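You operate a simulated robot arm through the tools that you are given. There is no shell and no other tool. Be economical: measure what you need, move in short steps, check, and stop when the job is done.

The job below is to be done with a simulated two-armed robot. You get a single attempt, and the scene is never put back.

TASK
Pick up the blue bottle from the low shelf of the tyre bench with one hand, pass it to the other hand and put it on the deck right of the silver bike. Set down upright: bottle.
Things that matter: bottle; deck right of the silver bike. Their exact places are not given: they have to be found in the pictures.

It is judged by the outcome, as a careful person would: the job done as asked, and still so three seconds after it is handed in. It fails if anything else is knocked over, pushed out of place, dropped, spilled or broken.

THE ROBOT
Two 7-joint arms with two-finger parallel grippers on one trunk, on a base that drives. Base frame: it is fixed to the floor where the robot stands at the start and does not move with it; the origin is under the middle of the robot, x ahead of it, y to its left, z up. Readings come in mm, rad, newtons and seconds.
The left shoulder is at the start at [50, 177, 954], the right one opposite. With the tool pointing down near the work surface each hand reaches from about 100 to 500 mm from the robot's upright axis, wherever it stands, measured 20 degrees to its own side. Places, roughly: deck right of the silver bike [-4100, 1600, 700]. Payload 3.43 kg a hand.
Tool frame (each hand has its own): the origin (TCP) lies between the finger pads and is the grasp point; the fingertips stand 34 mm ahead of it; z points along the fingers, y is the line along which they close. The gripper opens to 128 mm. The fingers are 24 mm wide and 12 mm thick; the gripper's body (48 by 130 mm) begins 96 mm behind the TCP.
Orientation is told as [roll, pitch, yaw] about the base's x, y, z axes, in that order, counted from this pose: with the fingers straight down and closing along the base's y, the tool's x points along the base's -x, its y along +y and its z along -z.

THE INTERFACE
- The arms move only by the tool send_rows. It takes "left_increments", "right_increments" or both (then of equal length, played together; a hand with none holds still); each is a list of rows, each a list of 3 entries, a list of its own where there are three numbers: the shift along the base's x, y, z in m, then the turn, a rotation vector about the base's x, y, z in rad, then the gripper command, from -1 (fully open) to 1 (shut), values between in proportion. In form: [[[x, y, z], [ax, ay, az], grip], ...]. A call has 1 to 20 rows; each row shifts and turns the commanded pose from where the row before left it. Each row takes 0.2 s and may step no farther than 50 mm and 0.15 rad from the row before; otherwise, or with a gripper value out of range, the whole call is refused. A pose out of reach is approached as far as the arm can. The call stops where the force on the tool passes 40 N (or 10 N more than at its start, if that is more) or the arm is blocked; 0.2 s more then pass. The fingers move at their own pace (about 108 mm/s each) and stop on an object; they squeeze with about 25 N. The grip force told is the motor's: it shows also when the fingers shut on nothing. Time passes only in rows, and 0.2 s behind the last, so rows that do not move let the fingers close. It gives the time, the measured TCP pose, the force on the tool (base axes), the opening and the grip force at its end, in the units of the frame above (readings bear some noise), with the torque about the TCP (base axes, N m) and any sound that the robot's microphone picked up.
- Cameras (640 x 400 px; columns grow to the right, rows downward): "scene" is now at [120.1, 18.2, 1078.8]; the picture's right is [0.37, -0.93, 0.00], its down [-0.86, -0.34, -0.37] and it looks along [0.35, 0.14, -0.93] (base axes); focal length 295 px, centre (320, 200). "left" rides on the left gripper at [76, 11, -160] in its tool frame; the picture's right is [-0.15, 0.99, 0.00], its down [-0.88, -0.13, -0.46] and it looks along [-0.45, -0.07, 0.89] (tool axes); focal length 234 px, centre (320, 200). "right" rides on the right gripper at [76, -11, -160] in its tool frame; the picture's right is [0.15, 0.99, 0.00], its down [-0.88, 0.13, -0.46] and it looks along [-0.45, 0.07, 0.89] (tool axes); focal length 234 px, centre (320, 200).
- grab_frame(camera): a new picture of that camera. It takes no simulated time.
- slide_trunk(by): slides the trunk up (or, below 0, down) by that many mm; the arms and the scene camera ride with it, the base frame stays. It gives what a move gives, with no picture.
- drive_base(legs): drives the robot by 1 to 6 legs, each [ahead, turn to the left] in mm and rad, along the robot's own axes; the way and the turn of a leg run together, so that a leg with both is an arc; at most 1500 mm and 3.142 rad a leg. The arms and the cameras ride along, it lands a little off, and it stops where it bumps. It gives what a move gives.
- turn_head(pan, tilt): turns the head with the scene camera to pan (to the left, within 1.396 rad either way) and tilt (down, from -0.506 to 1.204), counted from straight ahead of the robot. It gives what a move gives.
- point_at(camera, pixels): for up to 12 pixels [column, row] of the newest picture of that camera ("zoom" is the newest enlarged one), the place [x, y, z] in the base frame of the surface seen there, good to about 3 mm, but the place of the scene camera against the robot may be out by one fixed shift of up to 12 mm in any direction. It takes no simulated time.
- close_up(camera, box): a new picture of the part [left, top, right, bottom] of that camera's present view, enlarged. It takes no simulated time.
- sign_off(): hands the job in; it is judged then, once.

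Work in short steps. Measure before you move; look again where a grasp or a placing could have gone wrong, and mend it. You have 80 turns and 58 pictures in all, those below and enlarged ones among them. Open the grippers and draw the arms clear of the work before you hand the job in, unless the task says otherwise.

The tools are called after ">>>" as a command line: name --argument value ..., lists and objects as JSON in quotes. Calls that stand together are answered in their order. send_rows: Moves the arms, as the interface text tells. Its arguments: {"type":"object","properties":{"left_increments":{"type":"array","items":{"type":"array"}},"right_increments":{"type":"array","items":{"type":"array"}}},"required":[]} The other tools are called the same way: slide_trunk (by) slides the trunk up or down; drive_base (legs) drives the base; turn_head (pan, tilt) turns the head that bears the scene camera; grab_frame (camera) takes a picture; point_at (camera, pixels) gives the place of the surface under pixels of a picture; close_up (camera, box) takes an enlarged picture of a part of a camera's view; sign_off () hands the job in.

At the start:

```text
t: 0.0
left_ee_pos: [277.7, 128.5, 511.2]
left_ee_rot: [0.009, -0.001, 0.002]
left_ft_force: [-0.5, -0.2, 0.3]
left_wrist_torque: [-0.02, 0.0, -0.03]
left_width: 127.9
left_gripper_force: 0.0
right_ee_pos: [292.0, -85.7, 485.6]
right_ee_rot: [0.0, 0.0, -0.001]
right_ft_force: [-0.7, 0.3, 1.3]
right_wrist_torque: [-0.01, -0.02, 0.01]
right_width: 128.4
right_gripper_force: 0.1
trunk travel left (down, up): [-125.0, 276.0]
robot x, y, heading: [1.4, -0.1, 0.002]
head pan, tilt: [0.377, 1.19]
```

scene: 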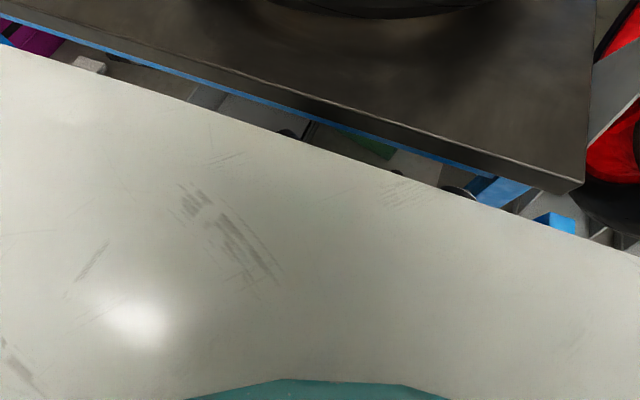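
right: 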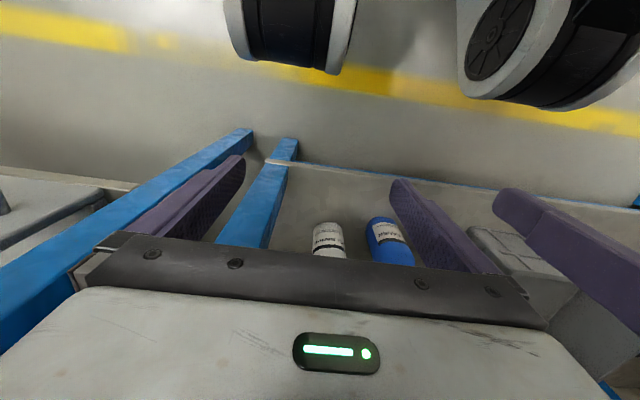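
left: 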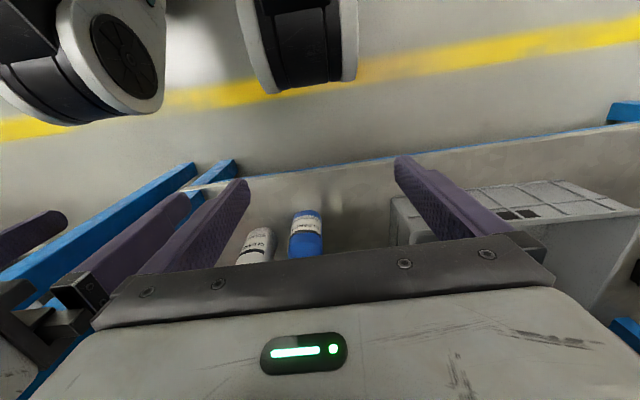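

The wrist pictures show a blue bottle at (390,245) in the right view and (305,230) in the left, next to a white one on a low shelf. I measure both bottles and the shelf around them.

>>> point_at --camera "left" --pixels '[[307, 215], [305, 228], [305, 248], [290, 248], [322, 250], [260, 235], [252, 255], [340, 230], [330, 185], [400, 215], [330, 160], [225, 170]]'

>>> point_at --camera "right" --pixels '[[380, 222], [388, 235], [395, 258], [372, 250], [412, 250], [328, 228], [328, 250], [300, 200], [265, 190], [480, 235], [350, 180], [360, 230]]'

>>> turn_head --pan 0 --tilt 0.7

>>> grab_frame --camera "scene"

```text
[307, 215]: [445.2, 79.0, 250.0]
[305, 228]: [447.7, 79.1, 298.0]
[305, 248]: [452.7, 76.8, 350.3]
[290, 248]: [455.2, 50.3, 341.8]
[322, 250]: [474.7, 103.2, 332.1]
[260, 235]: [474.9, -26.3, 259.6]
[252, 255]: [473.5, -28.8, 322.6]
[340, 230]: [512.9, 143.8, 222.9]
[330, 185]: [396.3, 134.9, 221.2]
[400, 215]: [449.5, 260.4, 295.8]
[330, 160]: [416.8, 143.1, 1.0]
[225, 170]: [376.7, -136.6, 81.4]
```

```text
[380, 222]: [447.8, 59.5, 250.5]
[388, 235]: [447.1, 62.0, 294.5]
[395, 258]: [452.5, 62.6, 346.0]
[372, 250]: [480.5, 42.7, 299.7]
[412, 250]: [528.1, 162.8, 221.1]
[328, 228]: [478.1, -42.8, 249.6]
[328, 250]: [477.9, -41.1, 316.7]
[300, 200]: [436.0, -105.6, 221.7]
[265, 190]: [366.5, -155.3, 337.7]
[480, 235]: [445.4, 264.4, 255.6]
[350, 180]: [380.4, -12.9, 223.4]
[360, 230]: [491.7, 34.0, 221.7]
```

```text
t: 0.9
left_ee_pos: [279.5, 128.5, 510.9]
left_ee_rot: [0.01, 0.002, 0.002]
left_ft_force: [-0.4, -0.1, 0.0]
left_wrist_torque: [0.02, -0.01, 0.0]
left_width: 128.0
left_gripper_force: 0.0
right_ee_pos: [293.0, -84.6, 485.1]
right_ee_rot: [0.0, 0.0, 0.001]
right_ft_force: [0.0, 0.3, -0.6]
right_wrist_torque: [0.01, -0.02, 0.0]
right_width: 127.9
right_gripper_force: 0.0
trunk travel left (down, up): [-125.0, 276.0]
robot x, y, heading: [-2.6, 0.7, 0.002]
head pan, tilt: [0.0, 0.7]
```

```text
54 pictures are left
```

scene: 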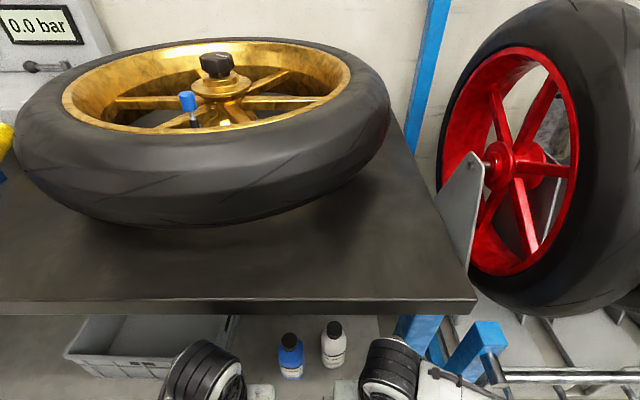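

The scene picture shows both bottles standing under the bench edge, blue at (290,355), white at (333,345). I measure the bottles, the bench front edge and the clutter around.

>>> point_at --camera "scene" --pixels '[[290, 338], [290, 350], [290, 368], [333, 328], [333, 350], [300, 300], [300, 312], [470, 296], [20, 303], [150, 330], [480, 340], [415, 330]]'

>>> close_up --camera "scene" --box '[220, 300, 420, 400]'

```text
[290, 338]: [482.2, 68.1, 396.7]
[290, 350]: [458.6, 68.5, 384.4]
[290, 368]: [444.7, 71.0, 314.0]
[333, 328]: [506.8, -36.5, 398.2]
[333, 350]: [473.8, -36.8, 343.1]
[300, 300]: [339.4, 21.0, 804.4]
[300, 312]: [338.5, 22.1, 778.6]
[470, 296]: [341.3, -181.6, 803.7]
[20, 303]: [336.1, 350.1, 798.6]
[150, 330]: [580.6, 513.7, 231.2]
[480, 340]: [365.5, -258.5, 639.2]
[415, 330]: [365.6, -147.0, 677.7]
```

```text
3.20 times, centred on (320, 350) of scene
```

zoom: 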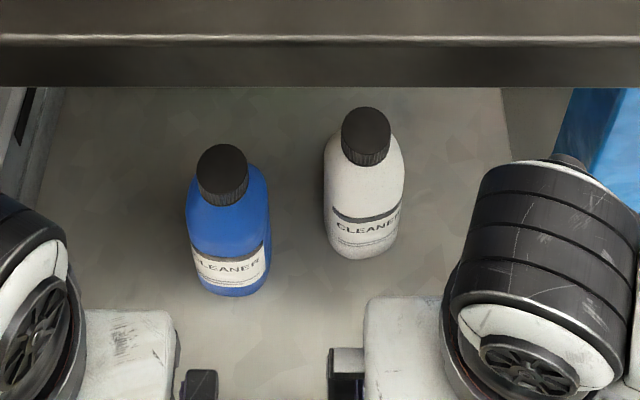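

Blue bottle: axis about (475,71), about 60 mm wide, from z 221 to about 415. The bench front edge is at x 340 and its underside near z 775, so I'll grasp from the front with the left hand. First I look down at the robot's own front to know what room there is.

>>> turn_head --pan 0 --tilt 1.15

>>> grab_frame --camera "scene"

>>> point_at --camera "scene" --pixels '[[320, 160], [320, 220], [320, 300], [320, 380], [200, 250], [450, 250]]'

```text
t: 1.8
left_ee_pos: [278.4, 130.2, 510.9]
left_ee_rot: [0.01, -0.001, 0.003]
left_ft_force: [-0.8, 0.4, -0.3]
left_wrist_torque: [-0.01, 0.04, -0.01]
left_width: 128.2
left_gripper_force: 0.1
right_ee_pos: [292.5, -84.6, 485.1]
right_ee_rot: [0.0, 0.0, 0.0]
right_ft_force: [-0.6, -0.5, -0.6]
right_wrist_torque: [0.01, -0.03, -0.02]
right_width: 127.9
right_gripper_force: 0.1
trunk travel left (down, up): [-125.0, 276.0]
robot x, y, heading: [-2.2, -0.7, -0.003]
head pan, tilt: [0.0, 1.15]
```

```text
52 pictures are left
```

scene: 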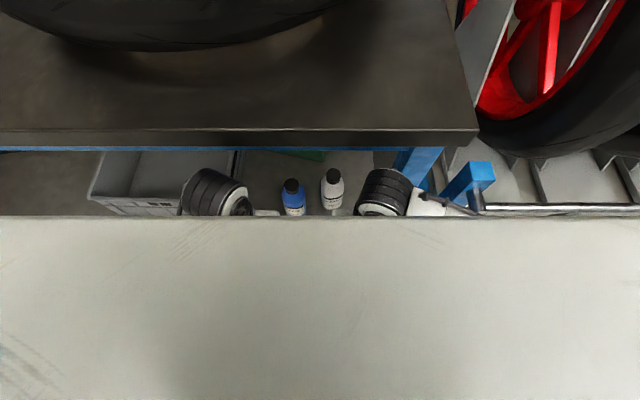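

```text
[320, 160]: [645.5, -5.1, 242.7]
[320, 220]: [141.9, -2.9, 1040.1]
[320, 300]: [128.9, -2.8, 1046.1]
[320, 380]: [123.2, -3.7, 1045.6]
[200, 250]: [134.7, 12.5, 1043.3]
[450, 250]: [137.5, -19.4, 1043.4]
```

The white foreground is only the head shell. I begin tilting the left hand forward (about y, negative) while bringing it to a spot before the bottle, in two stages.

>>> send_rows --left_increments '[[[0.008, -0.008, -0.014], [0, -0.14, 0], -1], [[0.008, -0.008, -0.014], [0, -0.14, 0], -1], [[0.008, -0.007, -0.014], [0, -0.14, 0], -1], [[0.008, -0.007, -0.014], [0, -0.14, 0], -1]]'

>>> send_rows --left_increments '[[[0.008, -0.008, -0.014], [0, -0.14, 0], -1], [[0.008, -0.008, -0.014], [0, -0.14, 0], -1], [[0.008, -0.007, -0.014], [0, -0.14, 0], -1], [[0.008, -0.007, -0.014], [0, -0.14, 0], -1]]'

>>> grab_frame --camera "left"

```text
t: 2.9
left_ee_pos: [356.0, 194.5, 469.2]
left_ee_rot: [0.104, -0.616, 0.129]
left_ft_force: [-0.6, -0.4, 0.1]
left_wrist_torque: [0.02, 0.03, -0.02]
left_width: 128.1
left_gripper_force: 0.1
right_ee_pos: [293.6, -85.1, 484.7]
right_ee_rot: [0.0, 0.0, 0.002]
right_ft_force: [0.5, -0.5, -0.5]
right_wrist_torque: [0.05, 0.0, -0.01]
right_width: 127.8
right_gripper_force: 0.0
trunk travel left (down, up): [-125.0, 276.0]
robot x, y, heading: [0.3, -1.2, 0.002]
head pan, tilt: [0.0, 1.15]
stopped in row 4 (left hand): the arm was blocked; the commanded pose is now the measured one
```

```text
t: 3.7
left_ee_pos: [387.5, 277.7, 440.6]
left_ee_rot: [0.186, -1.046, 0.198]
left_ft_force: [1.6, -0.2, 0.3]
left_wrist_torque: [0.02, -0.04, -0.05]
left_width: 127.8
left_gripper_force: 0.1
right_ee_pos: [293.1, -84.6, 484.8]
right_ee_rot: [-0.001, -0.001, -0.001]
right_ft_force: [0.5, -0.6, -0.6]
right_wrist_torque: [-0.01, 0.01, 0.05]
right_width: 128.0
right_gripper_force: 0.0
trunk travel left (down, up): [-125.0, 276.0]
robot x, y, heading: [1.6, -1.0, -0.001]
head pan, tilt: [0.0, 1.15]
stopped in row 3 (left hand): the arm was blocked; the commanded pose is now the measured one
```

```text
51 pictures are left
```

left: 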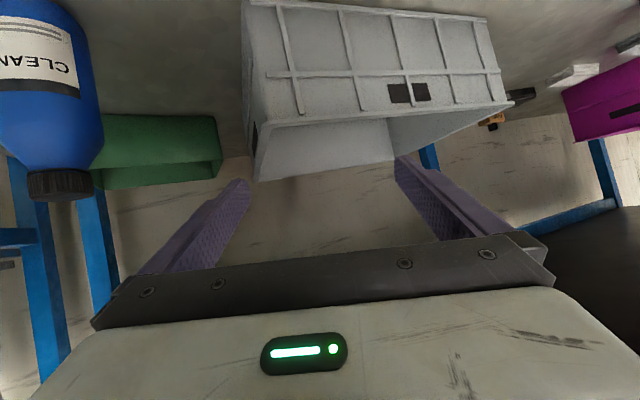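

The arm was too cramped close to the body and drifted left (TCP at y 278), nothing was touched. I back the base 200 mm to give the arm room, then resume.

>>> drive_base --legs '[[-200, 0]]'

>>> slide_trunk --by -100

```text
t: 5.3
left_ee_pos: [190.2, 277.9, 441.8]
left_ee_rot: [0.186, -1.045, 0.198]
left_ft_force: [-0.6, -0.7, 0.5]
left_wrist_torque: [-0.01, 0.01, -0.01]
left_width: 128.0
left_gripper_force: 0.1
right_ee_pos: [95.9, -86.6, 486.1]
right_ee_rot: [0.0, 0.0, 0.0]
right_ft_force: [0.5, 0.6, 0.2]
right_wrist_torque: [0.01, 0.0, -0.04]
right_width: 128.0
right_gripper_force: 0.0
trunk travel left (down, up): [-125.0, 276.0]
robot x, y, heading: [-197.1, 0.1, -0.002]
head pan, tilt: [0.0, 1.15]
```

```text
t: 6.2
left_ee_pos: [226.6, 277.3, 473.8]
left_ee_rot: [-0.019, -1.238, 0.399]
left_ft_force: [-0.1, 0.0, -0.2]
left_wrist_torque: [-0.02, 0.0, -0.01]
left_width: 127.7
left_gripper_force: 0.0
right_ee_pos: [95.7, -85.5, 417.6]
right_ee_rot: [0.004, -0.007, -0.001]
right_ft_force: [-0.5, 0.3, 0.7]
right_wrist_torque: [0.04, 0.04, 0.02]
right_width: 128.1
right_gripper_force: 0.0
trunk travel left (down, up): [-59.0, 342.0]
robot x, y, heading: [-198.8, -0.2, -0.0]
head pan, tilt: [0.0, 1.15]
stopped: the arm was blocked; the commanded pose is now the measured one
```

The trunk slide was blocked after 66 mm (the cramped left forearm gave way). I raise the trunk back and reach the left hand forward and inward, taking out the yaw.

>>> slide_trunk --by 66

>>> send_rows --left_increments '[[[0.03, -0.02, 0.0], [0, 0, -0.05], -1], [[0.03, -0.03, 0.0], [0, 0, -0.05], -1], [[0.03, -0.03, 0.0], [0, 0, -0.06], -1], [[0.03, -0.03, -0.01], [0, 0, -0.06], -1], [[0.0, -0.03, -0.02], [0, 0, -0.06], -1], [[0.0, -0.03, -0.03], [0, 0, -0.06], -1], [[0.0, -0.03, -0.03], [0, 0, -0.06], -1]]'

```text
t: 7.2
left_ee_pos: [224.1, 279.8, 531.6]
left_ee_rot: [0.004, -1.223, 0.377]
left_ft_force: [0.1, -0.3, -0.1]
left_wrist_torque: [-0.01, -0.03, -0.04]
left_width: 127.9
left_gripper_force: 0.1
right_ee_pos: [94.1, -85.0, 484.8]
right_ee_rot: [0.002, -0.001, 0.001]
right_ft_force: [-0.3, 0.6, -0.1]
right_wrist_torque: [0.0, 0.03, -0.01]
right_width: 127.8
right_gripper_force: 0.1
trunk travel left (down, up): [-125.0, 276.0]
robot x, y, heading: [-198.3, -2.5, -0.0]
head pan, tilt: [0.0, 1.15]
```

```text
t: 8.1
left_ee_pos: [303.4, 250.8, 515.8]
left_ee_rot: [0.479, -1.196, -0.271]
left_ft_force: [0.4, 0.6, 0.0]
left_wrist_torque: [-0.01, -0.02, 0.01]
left_width: 128.0
left_gripper_force: 0.0
right_ee_pos: [94.7, -85.4, 484.7]
right_ee_rot: [0.0, -0.003, 0.001]
right_ft_force: [0.5, 0.5, 0.2]
right_wrist_torque: [0.01, 0.0, 0.03]
right_width: 128.0
right_gripper_force: 0.0
trunk travel left (down, up): [-125.0, 276.0]
robot x, y, heading: [-196.3, 3.0, -0.002]
head pan, tilt: [0.0, 1.15]
stopped in row 4 (left hand): the arm was blocked; the commanded pose is now the measured one
```

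The hand rolled off as the arm met some limit; I look at the arm itself to understand its posture.

>>> turn_head --pan 0.5 --tilt 0.85

>>> grab_frame --camera "scene"

>>> grab_frame --camera "right"

```text
t: 9.0
left_ee_pos: [302.2, 250.2, 514.8]
left_ee_rot: [0.476, -1.193, -0.267]
left_ft_force: [-0.9, 0.7, 0.5]
left_wrist_torque: [-0.03, 0.0, 0.01]
left_width: 128.0
left_gripper_force: 0.1
right_ee_pos: [95.0, -85.1, 485.9]
right_ee_rot: [0.002, -0.002, 0.001]
right_ft_force: [-0.6, -0.3, 0.2]
right_wrist_torque: [0.02, 0.0, 0.03]
right_width: 127.9
right_gripper_force: 0.2
trunk travel left (down, up): [-125.0, 276.0]
robot x, y, heading: [-196.3, 2.1, 0.001]
head pan, tilt: [0.499, 0.85]
```

```text
50 pictures are left
```

scene: 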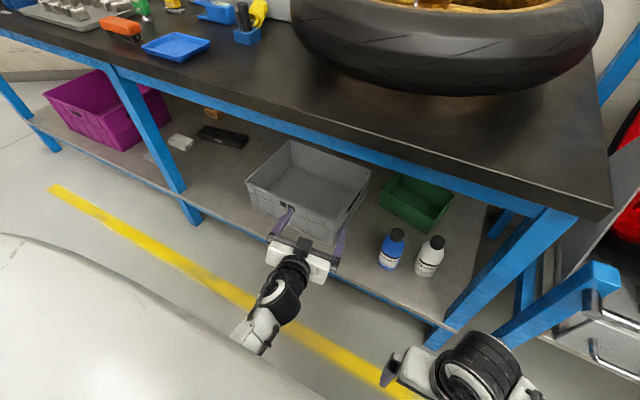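

```text
49 pictures are left
```

right: 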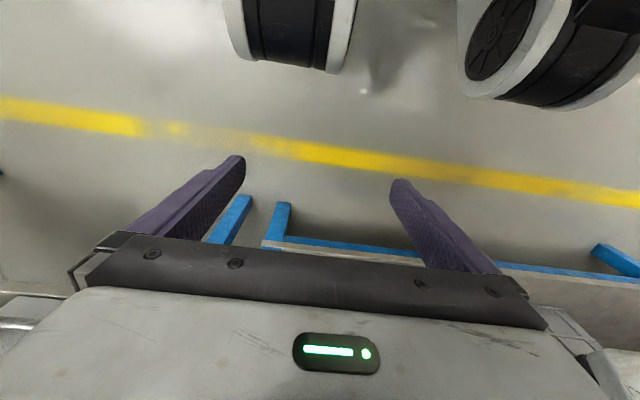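

The picture shows the left hand before the grey crate with a free way to the bottle. A shallower 45° tilt should suit the arm better, so I turn to pitch -0.8 with no roll or yaw while moving right.

>>> send_rows --left_increments '[[[0.0, -0.02, 0.0], [-0.0513, 0.1036, -0.035], -1], [[0.0, -0.03, 0.0], [-0.0513, 0.1036, -0.035], -1], [[0.0, -0.03, 0.0], [-0.0513, 0.1036, -0.035], -1], [[0.0, -0.03, 0.0], [-0.0513, 0.1036, -0.035], -1], [[0.0, -0.02, 0.0], [0, 0, 0], -1]]'

```text
t: 10.4
left_ee_pos: [302.1, 167.1, 505.5]
left_ee_rot: [0.141, -0.793, -0.101]
left_ft_force: [0.1, 0.3, 1.4]
left_wrist_torque: [-0.02, -0.01, 0.02]
left_width: 128.0
left_gripper_force: 0.1
right_ee_pos: [95.5, -86.0, 484.0]
right_ee_rot: [0.0, -0.002, 0.001]
right_ft_force: [0.0, 0.1, 0.7]
right_wrist_torque: [-0.01, 0.05, 0.01]
right_width: 128.2
right_gripper_force: 0.1
trunk travel left (down, up): [-125.0, 276.0]
robot x, y, heading: [-195.7, -2.5, -0.006]
head pan, tilt: [0.499, 0.85]
stopped in row 5 (left hand): the arm was blocked; the commanded pose is now the measured one
```

It works better now (pitch -0.79), with some lag. I continue with smaller steps toward the front of the bottle.

>>> send_rows --left_increments '[[[0.0, -0.012, -0.005], [-0.02, 0.0, 0.01], -1], [[0.0, -0.012, -0.005], [-0.02, 0.0, 0.01], -1], [[0.0, -0.012, -0.005], [-0.02, 0.0, 0.01], -1], [[0.0, -0.012, -0.005], [-0.02, 0.0, 0.01], -1], [[0.0, -0.012, -0.005], [-0.01, 0, 0.01], -1], [[0.0, -0.012, -0.005], [-0.01, 0, 0.01], -1], [[0.0, -0.012, -0.005], [-0.01, 0, 0.01], -1], [[0.0, -0.012, -0.005], [-0.01, 0, 0.01], -1]]'

```text
t: 11.5
left_ee_pos: [307.3, 188.8, 477.9]
left_ee_rot: [0.248, -0.802, -0.135]
left_ft_force: [0.2, -0.3, 0.5]
left_wrist_torque: [0.0, 0.0, -0.01]
left_width: 127.8
left_gripper_force: 0.1
right_ee_pos: [94.6, -85.8, 484.2]
right_ee_rot: [-0.001, 0.0, 0.0]
right_ft_force: [-0.4, -0.5, 0.1]
right_wrist_torque: [0.0, 0.01, 0.01]
right_width: 128.0
right_gripper_force: 0.0
trunk travel left (down, up): [-125.0, 276.0]
robot x, y, heading: [-197.1, 1.3, -0.006]
head pan, tilt: [0.499, 0.85]
stopped in row 5 (left hand): the arm was blocked; the commanded pose is now the measured one
```

Moving inward across the body meets a joint limit, so I'll turn the robot 0.25 rad right to bring the bottle to the left arm's natural side. First I lift the hand and pull it back a bit.

>>> send_rows --left_increments '[[[-0.015, 0, 0.02], [-0.04, 0, 0], -1], [[-0.015, 0, 0.02], [-0.04, 0, 0], -1], [[-0.015, 0, 0.02], [-0.04, 0, 0], -1], [[-0.015, 0, 0.015], [-0.04, 0, 0], -1]]'

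>>> drive_base --legs '[[0, -0.25], [90, 0]]'

>>> grab_frame --camera "left"

```text
t: 12.5
left_ee_pos: [247.3, 188.9, 552.7]
left_ee_rot: [0.013, -0.808, 0.032]
left_ft_force: [0.8, 0.8, -0.1]
left_wrist_torque: [0.0, -0.03, 0.02]
left_width: 127.9
left_gripper_force: 0.0
right_ee_pos: [94.4, -84.8, 484.2]
right_ee_rot: [0.0, -0.002, 0.0]
right_ft_force: [0.5, -0.2, 0.0]
right_wrist_torque: [-0.02, 0.01, 0.01]
right_width: 127.9
right_gripper_force: 0.1
trunk travel left (down, up): [-125.0, 276.0]
robot x, y, heading: [-197.1, -0.8, 0.0]
head pan, tilt: [0.499, 0.85]
```

```text
t: 14.4
left_ee_pos: [367.5, 50.7, 552.3]
left_ee_rot: [0.015, -0.807, -0.219]
left_ft_force: [-0.5, 0.3, -0.7]
left_wrist_torque: [-0.03, 0.01, 0.02]
left_width: 128.3
left_gripper_force: 0.0
right_ee_pos: [151.9, -177.8, 484.1]
right_ee_rot: [0.002, 0.001, -0.25]
right_ft_force: [-0.2, 0.2, 0.0]
right_wrist_torque: [0.01, 0.02, -0.02]
right_width: 127.9
right_gripper_force: 0.0
trunk travel left (down, up): [-125.0, 276.0]
robot x, y, heading: [-107.1, -16.2, -0.247]
head pan, tilt: [0.499, 0.85]
```

```text
48 pictures are left
```

left: 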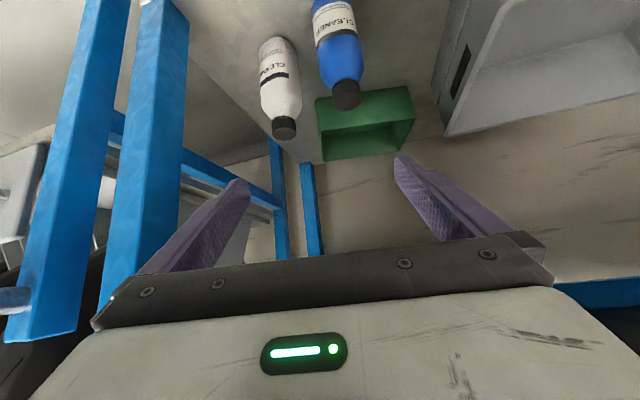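

The hand now points straight toward the bottles, blue at (340,60), cap at (346,95). I measure the blue bottle more exactly from here.

>>> point_at --camera "left" --pixels '[[346, 92], [346, 104], [340, 65], [322, 60], [358, 60], [336, 25], [283, 128], [280, 90]]'

>>> send_rows --left_increments '[[[0.0, 0.008, -0.025], [0, 0, 0], -0.4], [[0.0, 0.008, -0.025], [0, 0, 0], -0.4], [[0.0, 0.008, -0.025], [0, 0, 0], -0.4], [[0.0, 0.008, -0.025], [0, 0, 0], -0.4]]'

```text
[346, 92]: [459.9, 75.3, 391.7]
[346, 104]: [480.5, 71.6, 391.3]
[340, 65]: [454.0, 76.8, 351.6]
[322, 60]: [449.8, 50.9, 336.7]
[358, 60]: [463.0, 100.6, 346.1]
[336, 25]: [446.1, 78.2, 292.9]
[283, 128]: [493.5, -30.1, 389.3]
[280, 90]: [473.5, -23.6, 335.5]
```

```text
t: 15.4
left_ee_pos: [366.7, 81.8, 451.2]
left_ee_rot: [0.015, -0.81, -0.22]
left_ft_force: [-0.2, 0.1, -1.0]
left_wrist_torque: [0.01, 0.01, 0.03]
left_width: 89.7
left_gripper_force: 0.1
right_ee_pos: [152.8, -177.6, 484.9]
right_ee_rot: [0.0, 0.0, -0.252]
right_ft_force: [0.8, -0.1, 0.8]
right_wrist_torque: [0.02, 0.02, -0.01]
right_width: 127.9
right_gripper_force: 0.1
trunk travel left (down, up): [-125.0, 276.0]
robot x, y, heading: [-111.8, -21.5, -0.252]
head pan, tilt: [0.499, 0.85]
```

Tracking is exact now. The bottle axis is about (476,73), cap top z 391, so I go down to z 300 in front of it.

>>> send_rows --left_increments '[[[0.002, 0.002, -0.025], [0, 0, 0], -0.4], [[0.002, 0.002, -0.025], [0, 0, 0], -0.4], [[0.002, 0.002, -0.025], [0, 0, 0], -0.4], [[0.002, 0.002, -0.025], [0, 0, 0], -0.4], [[0.002, 0.002, -0.025], [0, 0, 0], -0.4], [[0.002, 0.002, -0.025], [0, 0, 0], -0.4]]'

>>> grab_frame --camera "left"

```text
t: 17.0
left_ee_pos: [416.6, 113.6, 328.4]
left_ee_rot: [0.057, -0.882, -0.235]
left_ft_force: [0.1, 0.7, -0.2]
left_wrist_torque: [0.02, 0.03, 0.02]
left_width: 89.7
left_gripper_force: 0.0
right_ee_pos: [152.9, -177.5, 481.8]
right_ee_rot: [0.0, -0.002, -0.252]
right_ft_force: [-0.2, -1.1, 0.4]
right_wrist_torque: [0.06, 0.01, 0.0]
right_width: 127.9
right_gripper_force: 0.0
trunk travel left (down, up): [-125.0, 276.0]
robot x, y, heading: [-109.5, -23.1, -0.247]
head pan, tilt: [0.499, 0.85]
stopped in row 6 (left hand): the arm was blocked; the commanded pose is now the measured one
```

```text
47 pictures are left
```

left: 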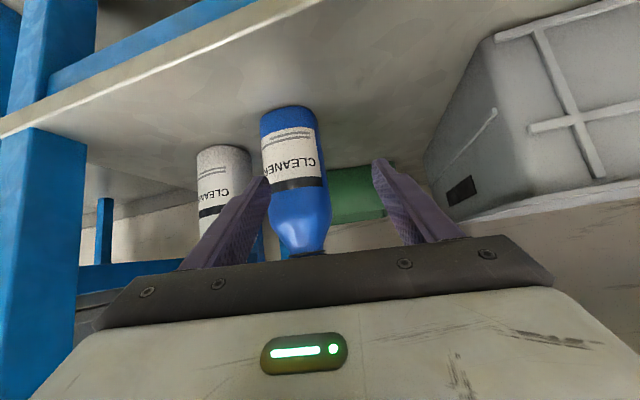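

The arm meets its limit low down, so I raise the hand back to z≈400 and use the trunk to lower instead.

>>> send_rows --left_increments '[[[-0.015, -0.005, 0.018], [-0.012, 0.018, 0], -0.4], [[-0.012, -0.005, 0.018], [-0.012, 0.018, 0], -0.4], [[-0.012, -0.005, 0.018], [-0.012, 0.018, 0], -0.4], [[-0.01, -0.004, 0.018], [-0.01, 0.018, 0], -0.4]]'

>>> slide_trunk --by -100

```text
t: 18.0
left_ee_pos: [360.3, 88.8, 401.5]
left_ee_rot: [-0.048, -0.809, -0.162]
left_ft_force: [-0.9, -2.4, 0.1]
left_wrist_torque: [0.0, -0.01, -0.01]
left_width: 89.4
left_gripper_force: 0.1
right_ee_pos: [153.8, -178.5, 484.2]
right_ee_rot: [0.0, 0.0, -0.251]
right_ft_force: [0.8, -0.3, 0.2]
right_wrist_torque: [0.02, 0.01, 0.03]
right_width: 128.2
right_gripper_force: 0.1
trunk travel left (down, up): [-125.0, 276.0]
robot x, y, heading: [-113.6, -25.1, -0.248]
head pan, tilt: [0.499, 0.85]
```

```text
t: 19.0
left_ee_pos: [399.3, 87.9, 425.7]
left_ee_rot: [-0.065, -1.022, -0.132]
left_ft_force: [-0.2, 0.5, 0.7]
left_wrist_torque: [-0.01, 0.01, 0.03]
left_width: 89.6
left_gripper_force: 0.0
right_ee_pos: [152.7, -178.2, 408.3]
right_ee_rot: [0.005, -0.006, -0.253]
right_ft_force: [0.3, 0.0, 0.6]
right_wrist_torque: [-0.01, -0.01, 0.01]
right_width: 128.0
right_gripper_force: 0.1
trunk travel left (down, up): [-47.0, 355.0]
robot x, y, heading: [-108.6, -20.0, -0.247]
head pan, tilt: [0.499, 0.85]
stopped: the arm was blocked; the commanded pose is now the measured one
```

While the trunk sinks the arm gets pushed up and forward, so the bent elbow seems to rest on the robot's own base. A straighter arm should clear it: trunk back up, base back 90 mm, then extend.

>>> slide_trunk --by 78

>>> drive_base --legs '[[-90, 0]]'

>>> send_rows --left_increments '[[[0.02, 0.0, -0.02], [0.01, 0.04, -0.02], -0.4], [[0.02, 0.0, -0.02], [0.01, 0.04, -0.02], -0.4], [[0.02, 0.0, -0.02], [0.01, 0.04, -0.02], -0.4], [[0.02, 0.0, -0.02], [0.01, 0.04, -0.02], -0.4]]'

```text
t: 20.2
left_ee_pos: [401.3, 87.3, 496.4]
left_ee_rot: [-0.068, -1.008, -0.128]
left_ft_force: [0.3, -0.1, 0.0]
left_wrist_torque: [0.0, 0.03, 0.02]
left_width: 89.6
left_gripper_force: 0.0
right_ee_pos: [152.7, -177.4, 484.2]
right_ee_rot: [0.001, -0.001, -0.248]
right_ft_force: [-0.8, 0.9, 0.2]
right_wrist_torque: [-0.02, 0.01, -0.02]
right_width: 128.2
right_gripper_force: 0.0
trunk travel left (down, up): [-125.0, 277.0]
robot x, y, heading: [-111.6, -20.8, -0.25]
head pan, tilt: [0.499, 0.85]
```

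```text
t: 21.3
left_ee_pos: [314.8, 111.0, 496.8]
left_ee_rot: [-0.071, -1.009, -0.127]
left_ft_force: [0.7, 0.2, 0.6]
left_wrist_torque: [0.0, -0.02, -0.02]
left_width: 89.9
left_gripper_force: 0.1
right_ee_pos: [66.8, -155.7, 484.9]
right_ee_rot: [-0.001, 0.001, -0.247]
right_ft_force: [0.0, -0.8, -0.1]
right_wrist_torque: [0.03, 0.03, 0.02]
right_width: 128.0
right_gripper_force: 0.1
trunk travel left (down, up): [-125.0, 277.0]
robot x, y, heading: [-196.5, -1.1, -0.252]
head pan, tilt: [0.499, 0.85]
```

```text
t: 22.3
left_ee_pos: [395.0, 110.9, 414.9]
left_ee_rot: [-0.051, -0.844, -0.222]
left_ft_force: [-0.7, -0.5, -0.3]
left_wrist_torque: [-0.04, 0.01, 0.0]
left_width: 89.5
left_gripper_force: 0.1
right_ee_pos: [66.2, -155.5, 484.4]
right_ee_rot: [-0.001, -0.002, -0.249]
right_ft_force: [0.4, 0.6, -0.5]
right_wrist_torque: [0.01, 0.01, 0.01]
right_width: 128.3
right_gripper_force: 0.1
trunk travel left (down, up): [-125.0, 277.0]
robot x, y, heading: [-194.1, 0.2, -0.245]
head pan, tilt: [0.499, 0.85]
```

That tracks well. I go down along x≈390, y≈92.

>>> send_rows --left_increments '[[[-0.002, -0.004, -0.02], [0.01, 0.01, 0], -0.4], [[-0.002, -0.004, -0.02], [0.01, 0.01, 0], -0.4], [[-0.002, -0.004, -0.02], [0.01, 0.01, 0], -0.4], [[0, -0.004, -0.02], [0.01, 0.01, 0], -0.4], [[0, -0.003, -0.02], [0, 0, 0], -0.4], [[0, 0, -0.015], [0, 0, 0], -0.4]]'

>>> grab_frame --camera "left"

```text
t: 23.7
left_ee_pos: [388.7, 90.5, 300.8]
left_ee_rot: [-0.007, -0.796, -0.256]
left_ft_force: [0.6, -0.5, -1.0]
left_wrist_torque: [-0.02, 0.06, -0.02]
left_width: 89.6
left_gripper_force: 0.2
right_ee_pos: [66.3, -155.5, 485.2]
right_ee_rot: [-0.001, 0.0, -0.25]
right_ft_force: [0.2, 0.2, -0.2]
right_wrist_torque: [0.03, 0.01, 0.02]
right_width: 128.0
right_gripper_force: 0.1
trunk travel left (down, up): [-125.0, 277.0]
robot x, y, heading: [-196.8, -2.2, -0.249]
head pan, tilt: [0.499, 0.85]
```

```text
46 pictures are left
```

left: 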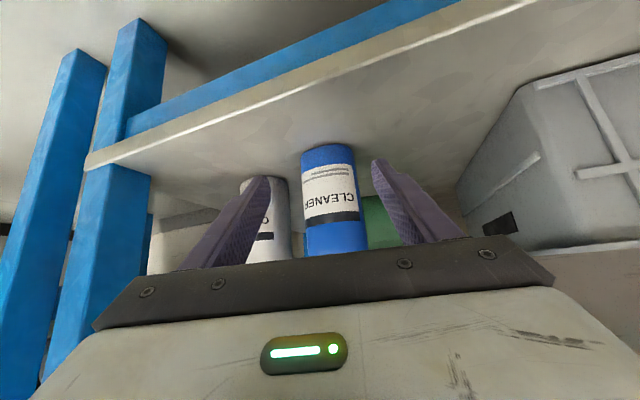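

The blue bottle (335,200) lies centred between the fingers, white one clear of the right finger. I advance 84 mm along the hand's heading.

>>> send_rows --left_increments '[[[0.017, -0.0033, 0], [0, 0, 0], -0.4], [[0.017, -0.0033, 0], [0, 0, 0], -0.4], [[0.017, -0.0033, 0], [0, 0, 0], -0.4], [[0.017, -0.0033, 0], [0, 0, 0], -0.4], [[0.016, -0.0033, 0], [0, 0, 0], -0.4]]'

>>> grab_frame --camera "left"

```text
t: 24.9
left_ee_pos: [454.8, 75.9, 319.2]
left_ee_rot: [-0.009, -0.795, -0.256]
left_ft_force: [0.2, -0.2, -0.3]
left_wrist_torque: [-0.02, 0.04, 0.01]
left_width: 89.7
left_gripper_force: 0.1
left hand out of reach, approached as far as the arm can: row 3, 4, 5
right_ee_pos: [66.3, -156.4, 484.5]
right_ee_rot: [0.001, -0.001, -0.249]
right_ft_force: [0.0, -0.5, 0.7]
right_wrist_torque: [-0.01, 0.0, 0.03]
right_width: 128.2
right_gripper_force: 0.0
trunk travel left (down, up): [-125.0, 277.0]
robot x, y, heading: [-198.5, -5.3, -0.248]
head pan, tilt: [0.499, 0.85]
```

```text
45 pictures are left
```

left: 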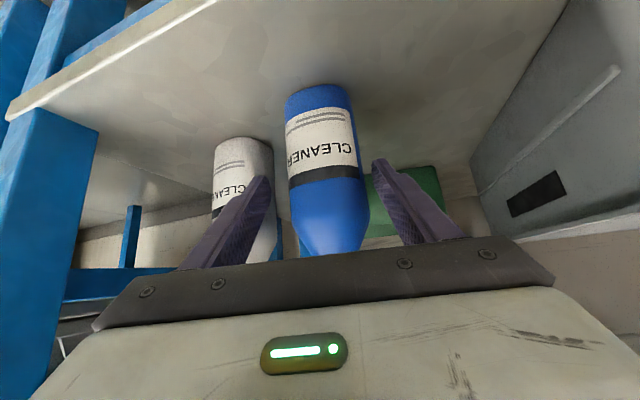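

The arm is at full stretch 20 mm short and a little high. I lower the trunk 25 mm, which gives reach.

>>> slide_trunk --by -25

```text
t: 25.6
left_ee_pos: [453.8, 75.4, 294.4]
left_ee_rot: [-0.009, -0.796, -0.255]
left_ft_force: [0.7, 0.0, -0.2]
left_wrist_torque: [0.0, -0.01, 0.01]
left_width: 89.7
left_gripper_force: 0.0
right_ee_pos: [67.0, -156.0, 459.1]
right_ee_rot: [0.0, -0.001, -0.25]
right_ft_force: [-0.1, -1.0, 0.1]
right_wrist_torque: [-0.01, 0.01, 0.04]
right_width: 127.9
right_gripper_force: 0.0
trunk travel left (down, up): [-100.0, 302.0]
robot x, y, heading: [-199.3, 0.2, -0.248]
head pan, tilt: [0.499, 0.85]
```

I send two tiny rows to see where the commanded pose now stands (either outcome is safe above the shelf).

>>> send_rows --left_increments '[[[0.004, -0.001, 0.003], [0, 0, 0], -0.4], [[0.004, -0.001, 0.003], [0, 0, 0], -0.4]]'

```text
t: 26.2
left_ee_pos: [459.1, 74.5, 299.1]
left_ee_rot: [-0.008, -0.797, -0.256]
left_ft_force: [-0.6, -0.1, -0.9]
left_wrist_torque: [0.02, 0.01, 0.01]
left_width: 89.7
left_gripper_force: 0.1
right_ee_pos: [67.4, -155.7, 459.0]
right_ee_rot: [0.0, 0.001, -0.25]
right_ft_force: [0.2, 0.2, -0.1]
right_wrist_torque: [0.0, 0.02, 0.01]
right_width: 128.1
right_gripper_force: 0.0
trunk travel left (down, up): [-100.0, 302.0]
robot x, y, heading: [-197.5, -0.3, -0.25]
head pan, tilt: [0.499, 0.85]
```

The commanded pose follows the measured one. I go the last 12 mm, then close the fingers.

>>> send_rows --left_increments '[[[0.006, -0.001, 0], [0, 0, 0], -0.4], [[0.006, -0.001, 0], [0, 0, 0], -0.4], [[0, 0, 0], [0, 0, 0], 1], [[0, 0, 0], [0, 0, 0], 1], [[0, 0, 0], [0, 0, 0], 1], [[0, 0, 0], [0, 0, 0], 1]]'

>>> grab_frame --camera "left"

```text
t: 27.6
left_ee_pos: [468.6, 75.1, 305.9]
left_ee_rot: [-0.008, -0.795, -0.255]
left_ft_force: [0.0, 2.1, 1.1]
left_wrist_torque: [0.22, -0.08, 0.0]
left_width: 64.5
left_gripper_force: 25.1
left hand out of reach, approached as far as the arm can: row 1, 2
right_ee_pos: [65.5, -155.4, 459.4]
right_ee_rot: [-0.001, -0.001, -0.251]
right_ft_force: [-0.6, -0.4, -0.1]
right_wrist_torque: [0.01, 0.01, -0.01]
right_width: 127.9
right_gripper_force: 0.1
trunk travel left (down, up): [-100.0, 302.0]
robot x, y, heading: [-197.6, 0.7, -0.254]
head pan, tilt: [0.499, 0.85]
```

```text
44 pictures are left
```

left: 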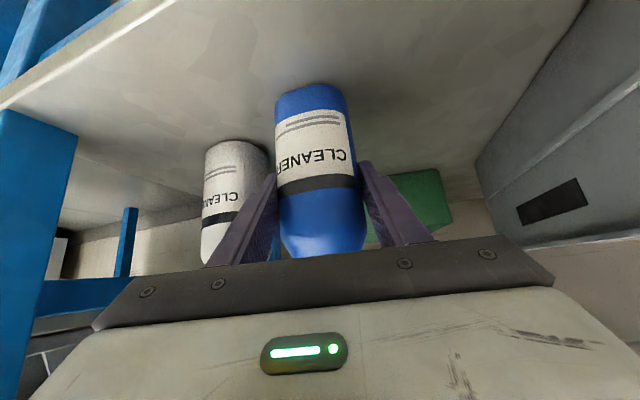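

Gripped: opening 64.5 mm, 25 N. I lift by the trunk, then pull the hand back out along its approach line.

>>> slide_trunk --by 50

>>> grab_frame --camera "left"

```text
t: 28.5
left_ee_pos: [467.6, 73.8, 356.5]
left_ee_rot: [-0.011, -0.794, -0.255]
left_ft_force: [-0.3, -0.7, -4.0]
left_wrist_torque: [0.0, 0.07, -0.01]
left_width: 64.6
left_gripper_force: 25.7
right_ee_pos: [66.6, -154.8, 509.8]
right_ee_rot: [0.0, -0.001, -0.248]
right_ft_force: [0.7, -0.2, 0.3]
right_wrist_torque: [0.0, 0.02, 0.0]
right_width: 128.0
right_gripper_force: 0.1
trunk travel left (down, up): [-150.0, 252.0]
robot x, y, heading: [-193.3, 1.0, -0.251]
head pan, tilt: [0.499, 0.85]
```

```text
43 pictures are left
```

left: 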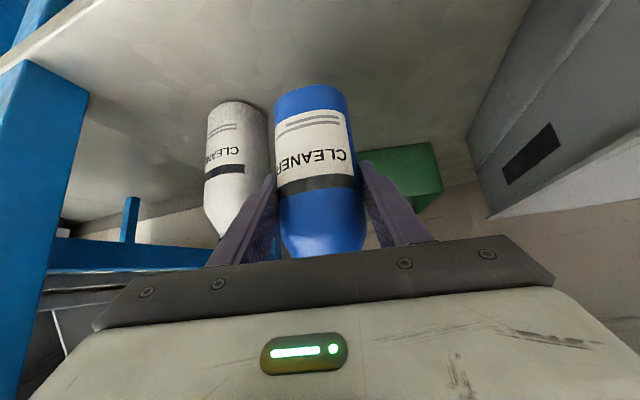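

The bottle is up with about 4 N load and kept its attitude. I draw the arm back 180 mm while raising it a bit.

>>> send_rows --left_increments '[[[-0.025, 0.006, 0.005], [0, 0, 0], 1], [[-0.029, 0.007, 0.01], [0, 0, 0], 1], [[-0.029, 0.007, 0.015], [0, 0, 0], 1], [[-0.029, 0.007, 0.02], [0, 0, 0], 1], [[-0.029, 0.007, 0.02], [0, 0, 0], 1], [[-0.029, 0.007, 0.02], [0, 0, 0], 1]]'

>>> turn_head --pan 1.39 --tilt 0.3

>>> grab_frame --camera "scene"

>>> turn_head --pan -1.39 --tilt 0.4

>>> grab_frame --camera "scene"

```text
t: 29.9
left_ee_pos: [404.6, 85.8, 307.2]
left_ee_rot: [-0.006, -0.802, -0.256]
left_ft_force: [1.4, 0.6, 1.7]
left_wrist_torque: [0.06, 0.0, -0.02]
left_width: 64.6
left_gripper_force: 24.9
left hand out of reach, approached as far as the arm can: row 1, 2, 3, 4, 5, 6
right_ee_pos: [66.6, -154.8, 509.0]
right_ee_rot: [0.0, -0.001, -0.25]
right_ft_force: [-0.8, 0.1, -0.1]
right_wrist_torque: [-0.01, -0.01, -0.02]
right_width: 128.1
right_gripper_force: 0.2
trunk travel left (down, up): [-150.0, 252.0]
robot x, y, heading: [-198.5, -3.0, -0.251]
head pan, tilt: [0.499, 0.85]
```

```text
t: 31.1
left_ee_pos: [403.5, 86.7, 306.5]
left_ee_rot: [-0.008, -0.8, -0.254]
left_ft_force: [3.0, 0.3, 7.6]
left_wrist_torque: [0.13, -0.24, -0.06]
left_width: 64.4
left_gripper_force: 25.0
right_ee_pos: [67.6, -155.7, 509.2]
right_ee_rot: [-0.001, -0.001, -0.249]
right_ft_force: [0.6, 0.5, 0.4]
right_wrist_torque: [-0.01, 0.03, 0.01]
right_width: 128.1
right_gripper_force: 0.0
trunk travel left (down, up): [-150.0, 252.0]
robot x, y, heading: [-198.2, 0.9, -0.248]
head pan, tilt: [1.389, 0.3]
```

```text
42 pictures are left
```

scene: 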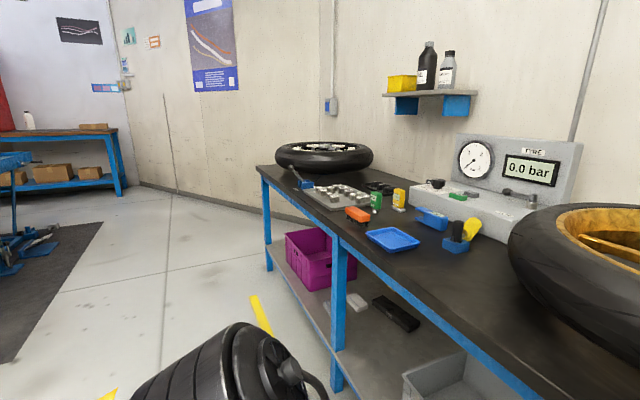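

```text
t: 33.6
left_ee_pos: [402.8, 87.6, 306.9]
left_ee_rot: [-0.008, -0.799, -0.255]
left_ft_force: [3.9, -1.7, 12.9]
left_wrist_torque: [0.09, -0.24, -0.06]
left_width: 64.1
left_gripper_force: 24.9
right_ee_pos: [65.8, -155.8, 509.6]
right_ee_rot: [0.0, -0.001, -0.25]
right_ft_force: [-0.2, 0.4, 0.5]
right_wrist_torque: [0.04, 0.01, -0.01]
right_width: 128.0
right_gripper_force: 0.0
trunk travel left (down, up): [-150.0, 252.0]
robot x, y, heading: [-197.2, 0.6, -0.25]
head pan, tilt: [-1.389, 0.4]
```

```text
41 pictures are left
```

scene: 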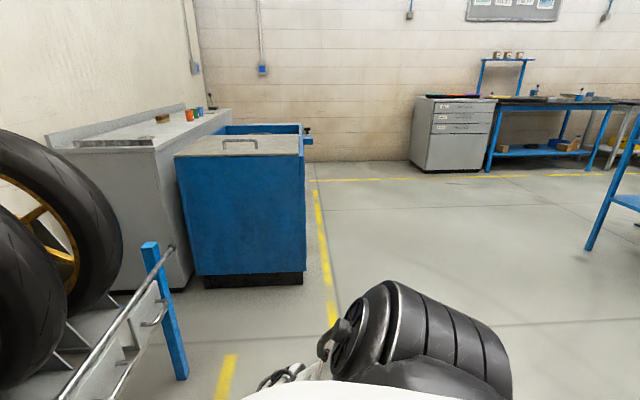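

On retraction the straight arm sagged and the bottle seems to touch the shelf again (z 307, +13 N). I lift with the trunk right away.

>>> slide_trunk --by 80

>>> grab_frame --camera "left"

```text
t: 34.7
left_ee_pos: [402.0, 87.2, 385.1]
left_ee_rot: [-0.008, -0.795, -0.255]
left_ft_force: [0.1, -0.2, -2.8]
left_wrist_torque: [-0.01, 0.03, 0.01]
left_width: 64.3
left_gripper_force: 25.5
right_ee_pos: [66.0, -154.8, 589.9]
right_ee_rot: [0.001, -0.001, -0.249]
right_ft_force: [-0.3, -0.3, -0.2]
right_wrist_torque: [-0.01, 0.01, 0.0]
right_width: 128.0
right_gripper_force: 0.1
trunk travel left (down, up): [-230.0, 172.0]
robot x, y, heading: [-195.2, -0.7, -0.249]
head pan, tilt: [-1.389, 0.4]
```

```text
40 pictures are left
```

left: 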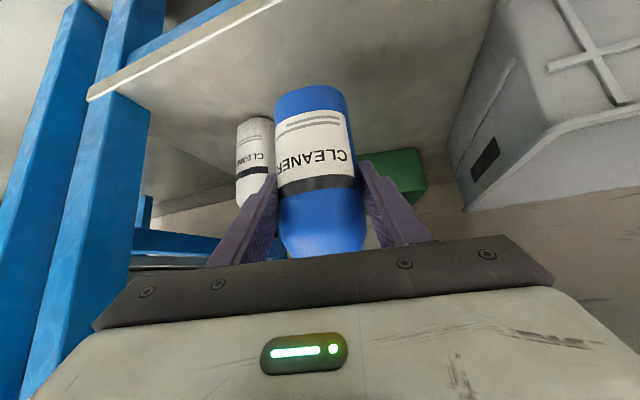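

The bottle is free again, unchanged in the grip, and the floor around is open. I drive back 350 mm to clear the bench.

>>> drive_base --legs '[[-350, 0]]'

>>> send_rows --left_increments '[[[-0.015, 0.002, 0.005], [0, 0, 0], 1], [[-0.015, 0.002, 0.01], [0, 0, 0], 1], [[-0.015, 0.002, 0.015], [0, 0, 0], 1], [[-0.015, 0.002, 0.02], [0, 0, 0], 1]]'

```text
t: 37.0
left_ee_pos: [60.7, 173.4, 386.1]
left_ee_rot: [-0.01, -0.796, -0.259]
left_ft_force: [0.4, 0.2, -3.0]
left_wrist_torque: [0.02, 0.08, 0.01]
left_width: 64.0
left_gripper_force: 24.9
right_ee_pos: [-274.6, -68.9, 589.2]
right_ee_rot: [0.0, 0.0, -0.254]
right_ft_force: [0.5, 0.2, 0.5]
right_wrist_torque: [0.05, 0.01, 0.0]
right_width: 127.9
right_gripper_force: 0.1
trunk travel left (down, up): [-230.0, 172.0]
robot x, y, heading: [-541.3, 91.9, -0.251]
head pan, tilt: [-1.389, 0.4]
```

```text
t: 38.0
left_ee_pos: [30.3, 185.1, 394.5]
left_ee_rot: [0.022, -0.793, -0.266]
left_ft_force: [1.3, -1.0, -1.8]
left_wrist_torque: [0.07, 0.09, 0.05]
left_width: 64.2
left_gripper_force: 25.2
left hand out of reach, approached as far as the arm can: row 1, 2, 3, 4
right_ee_pos: [-274.8, -68.5, 589.4]
right_ee_rot: [0.0, 0.0, -0.252]
right_ft_force: [0.3, 0.3, -0.2]
right_wrist_torque: [0.04, 0.03, 0.0]
right_width: 128.1
right_gripper_force: 0.1
trunk travel left (down, up): [-230.0, 172.0]
robot x, y, heading: [-541.3, 86.6, -0.253]
head pan, tilt: [-1.389, 0.4]
```

I raise the hand, to get a comfortable bent-arm posture.

>>> send_rows --left_increments '[[[0, 0, 0.03], [0, 0, 0], 1], [[0, 0, 0.04], [0, 0, 0], 1], [[0, 0, 0.04], [0, 0, 0], 1], [[0, 0, 0.04], [0, 0, 0], 1], [[0, 0, 0.04], [0, 0, 0], 1], [[0, 0, 0.04], [0, 0, 0], 1]]'

>>> turn_head --pan 0.2 --tilt 0.9

>>> grab_frame --camera "scene"

```text
t: 39.4
left_ee_pos: [28.5, 186.2, 623.2]
left_ee_rot: [-0.008, -0.795, -0.258]
left_ft_force: [-0.5, 0.4, -2.8]
left_wrist_torque: [0.02, 0.04, 0.0]
left_width: 63.9
left_gripper_force: 25.0
right_ee_pos: [-274.7, -68.6, 588.5]
right_ee_rot: [0.001, 0.0, -0.254]
right_ft_force: [0.4, 0.9, 0.5]
right_wrist_torque: [0.02, 0.0, 0.0]
right_width: 128.0
right_gripper_force: 0.0
trunk travel left (down, up): [-230.0, 172.0]
robot x, y, heading: [-537.1, 87.1, -0.249]
head pan, tilt: [-1.389, 0.4]
```

```text
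t: 41.1
left_ee_pos: [29.2, 187.6, 622.3]
left_ee_rot: [-0.01, -0.797, -0.258]
left_ft_force: [-0.1, -0.2, -3.6]
left_wrist_torque: [-0.04, 0.07, -0.01]
left_width: 64.1
left_gripper_force: 25.0
right_ee_pos: [-273.8, -69.0, 588.8]
right_ee_rot: [0.0, 0.001, -0.253]
right_ft_force: [-0.2, 0.7, 0.4]
right_wrist_torque: [-0.01, 0.02, 0.0]
right_width: 127.9
right_gripper_force: 0.1
trunk travel left (down, up): [-230.0, 172.0]
robot x, y, heading: [-535.6, 87.9, -0.255]
head pan, tilt: [0.201, 0.901]
```

```text
39 pictures are left
```

scene: 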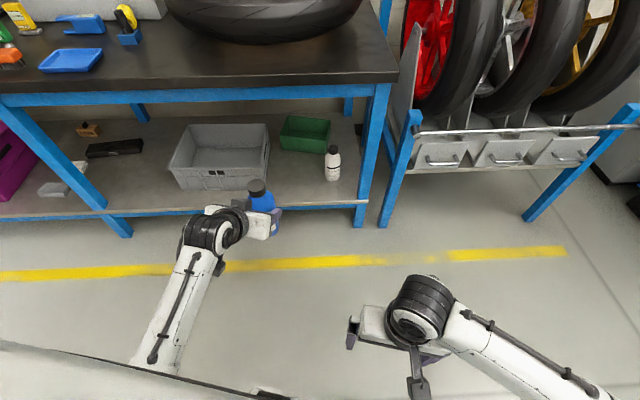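

The bottle is upright in the left hand (260,195) in open space. For the handover I bring it inward in front of the robot, turning the hand a bit to the right; the right hand will then take the cap from above.

>>> send_rows --left_increments '[[[-0.0128, -0.0148, 0], [0, 0, -0.0375], 1], [[-0.0128, -0.0148, 0], [0, 0, -0.0375], 1], [[-0.0128, -0.0148, 0], [0, 0, -0.0375], 1], [[-0.0128, -0.0148, 0], [0, 0, -0.0375], 1], [[-0.0128, -0.0148, 0], [0, 0, -0.0375], 1], [[-0.0128, -0.0148, 0], [0, 0, -0.0375], 1], [[-0.0128, -0.0148, 0], [0, 0, -0.0375], 1], [[-0.0128, -0.0148, 0], [0, 0, -0.0375], 1]]'

```text
t: 42.9
left_ee_pos: [-72.9, 66.1, 625.0]
left_ee_rot: [-0.009, -0.796, -0.558]
left_ft_force: [-0.6, 0.2, -3.2]
left_wrist_torque: [0.05, 0.0, 0.01]
left_width: 64.1
left_gripper_force: 24.9
right_ee_pos: [-276.5, -68.1, 589.3]
right_ee_rot: [0.0, 0.0, -0.252]
right_ft_force: [0.7, 0.8, 0.6]
right_wrist_torque: [0.0, -0.01, -0.02]
right_width: 127.9
right_gripper_force: 0.1
trunk travel left (down, up): [-230.0, 172.0]
robot x, y, heading: [-537.5, 83.9, -0.251]
head pan, tilt: [0.201, 0.901]
```

It tracks perfectly. I bring it further inward to the robot's midline.

>>> send_rows --left_increments '[[[-0.0105, -0.0134, 0], [0, 0, -0.03], 1], [[-0.0105, -0.0134, 0], [0, 0, -0.03], 1], [[-0.0105, -0.0134, 0], [0, 0, -0.03], 1], [[-0.0105, -0.0134, 0], [0, 0, -0.03], 1], [[-0.0105, -0.0134, 0], [0, 0, -0.03], 1]]'

>>> send_rows --right_increments '[[[0, 0, 0.035], [0, 0, 0], -0.3], [[0, 0, 0.035], [0, 0, 0], -0.3], [[0, 0, 0.035], [0, 0, 0], -0.3], [[0, 0, 0.035], [0, 0, 0], -0.3], [[0, 0, 0.035], [0, 0, 0], -0.3], [[0, 0, 0.035], [0, 0, 0], -0.3]]'

>>> grab_frame --camera "scene"

```text
t: 44.3
left_ee_pos: [-97.3, 35.6, 624.3]
left_ee_rot: [0.11, -0.796, -0.769]
left_ft_force: [0.5, -0.3, 0.0]
left_wrist_torque: [0.01, -0.02, 0.0]
left_width: 0.0
left_gripper_force: 24.5
right_ee_pos: [-275.0, -68.8, 589.4]
right_ee_rot: [0.0, -0.003, -0.252]
right_ft_force: [-0.1, 0.5, -0.2]
right_wrist_torque: [0.0, 0.01, -0.01]
right_width: 128.1
right_gripper_force: 0.1
trunk travel left (down, up): [-230.0, 172.0]
robot x, y, heading: [-542.3, 85.8, -0.249]
head pan, tilt: [0.201, 0.901]
stopped in row 5 (left hand): the arm was blocked; the commanded pose is now the measured one
```

```text
t: 45.7
left_ee_pos: [-96.5, 34.6, 623.2]
left_ee_rot: [0.111, -0.797, -0.771]
left_ft_force: [0.0, -1.1, -0.6]
left_wrist_torque: [0.02, -0.04, 0.01]
left_width: 0.0
left_gripper_force: 24.9
right_ee_pos: [-276.0, -69.5, 801.7]
right_ee_rot: [-0.003, -0.001, -0.253]
right_ft_force: [-0.5, 0.2, 0.2]
right_wrist_torque: [0.02, -0.03, 0.02]
right_width: 83.4
right_gripper_force: 0.0
trunk travel left (down, up): [-230.0, 172.0]
robot x, y, heading: [-539.3, 87.6, -0.253]
head pan, tilt: [0.201, 0.901]
```

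```text
38 pictures are left
```

scene: 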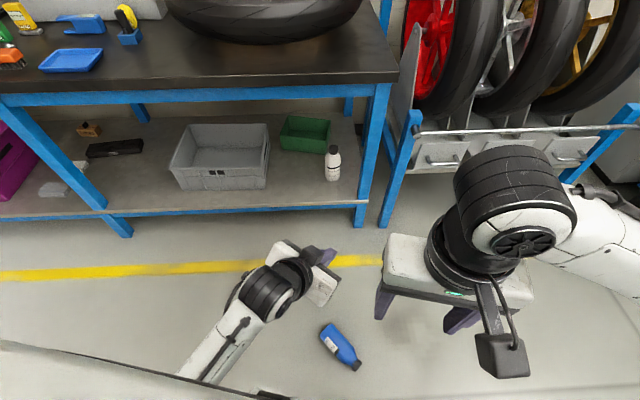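

The bottle was lost: the hand was blocked (likely the bottle met the right gripper) and it now lies on the floor at (340,345), apparently whole. I must be honest that it fell; I locate it and pick it up again.

>>> close_up --camera "scene" --box '[280, 300, 400, 390]'

>>> point_at --camera "scene" --pixels '[[328, 330], [338, 343], [348, 356], [357, 366], [300, 350], [380, 340]]'

```text
4.44 times, centred on (340, 345) of scene
```

zoom: 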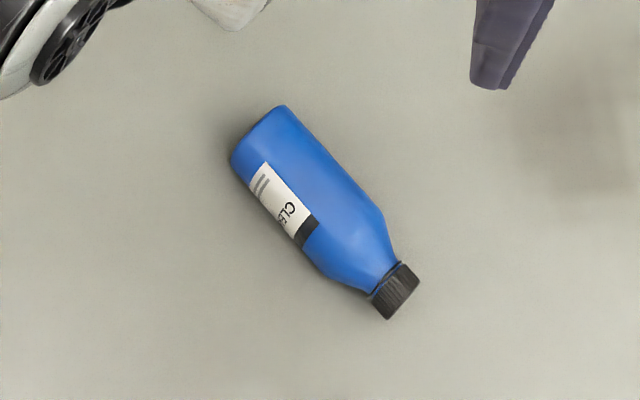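

```text
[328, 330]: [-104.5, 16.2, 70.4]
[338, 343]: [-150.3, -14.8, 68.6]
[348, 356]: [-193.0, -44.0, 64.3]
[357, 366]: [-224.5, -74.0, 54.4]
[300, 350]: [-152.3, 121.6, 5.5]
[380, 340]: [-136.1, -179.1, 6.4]
```

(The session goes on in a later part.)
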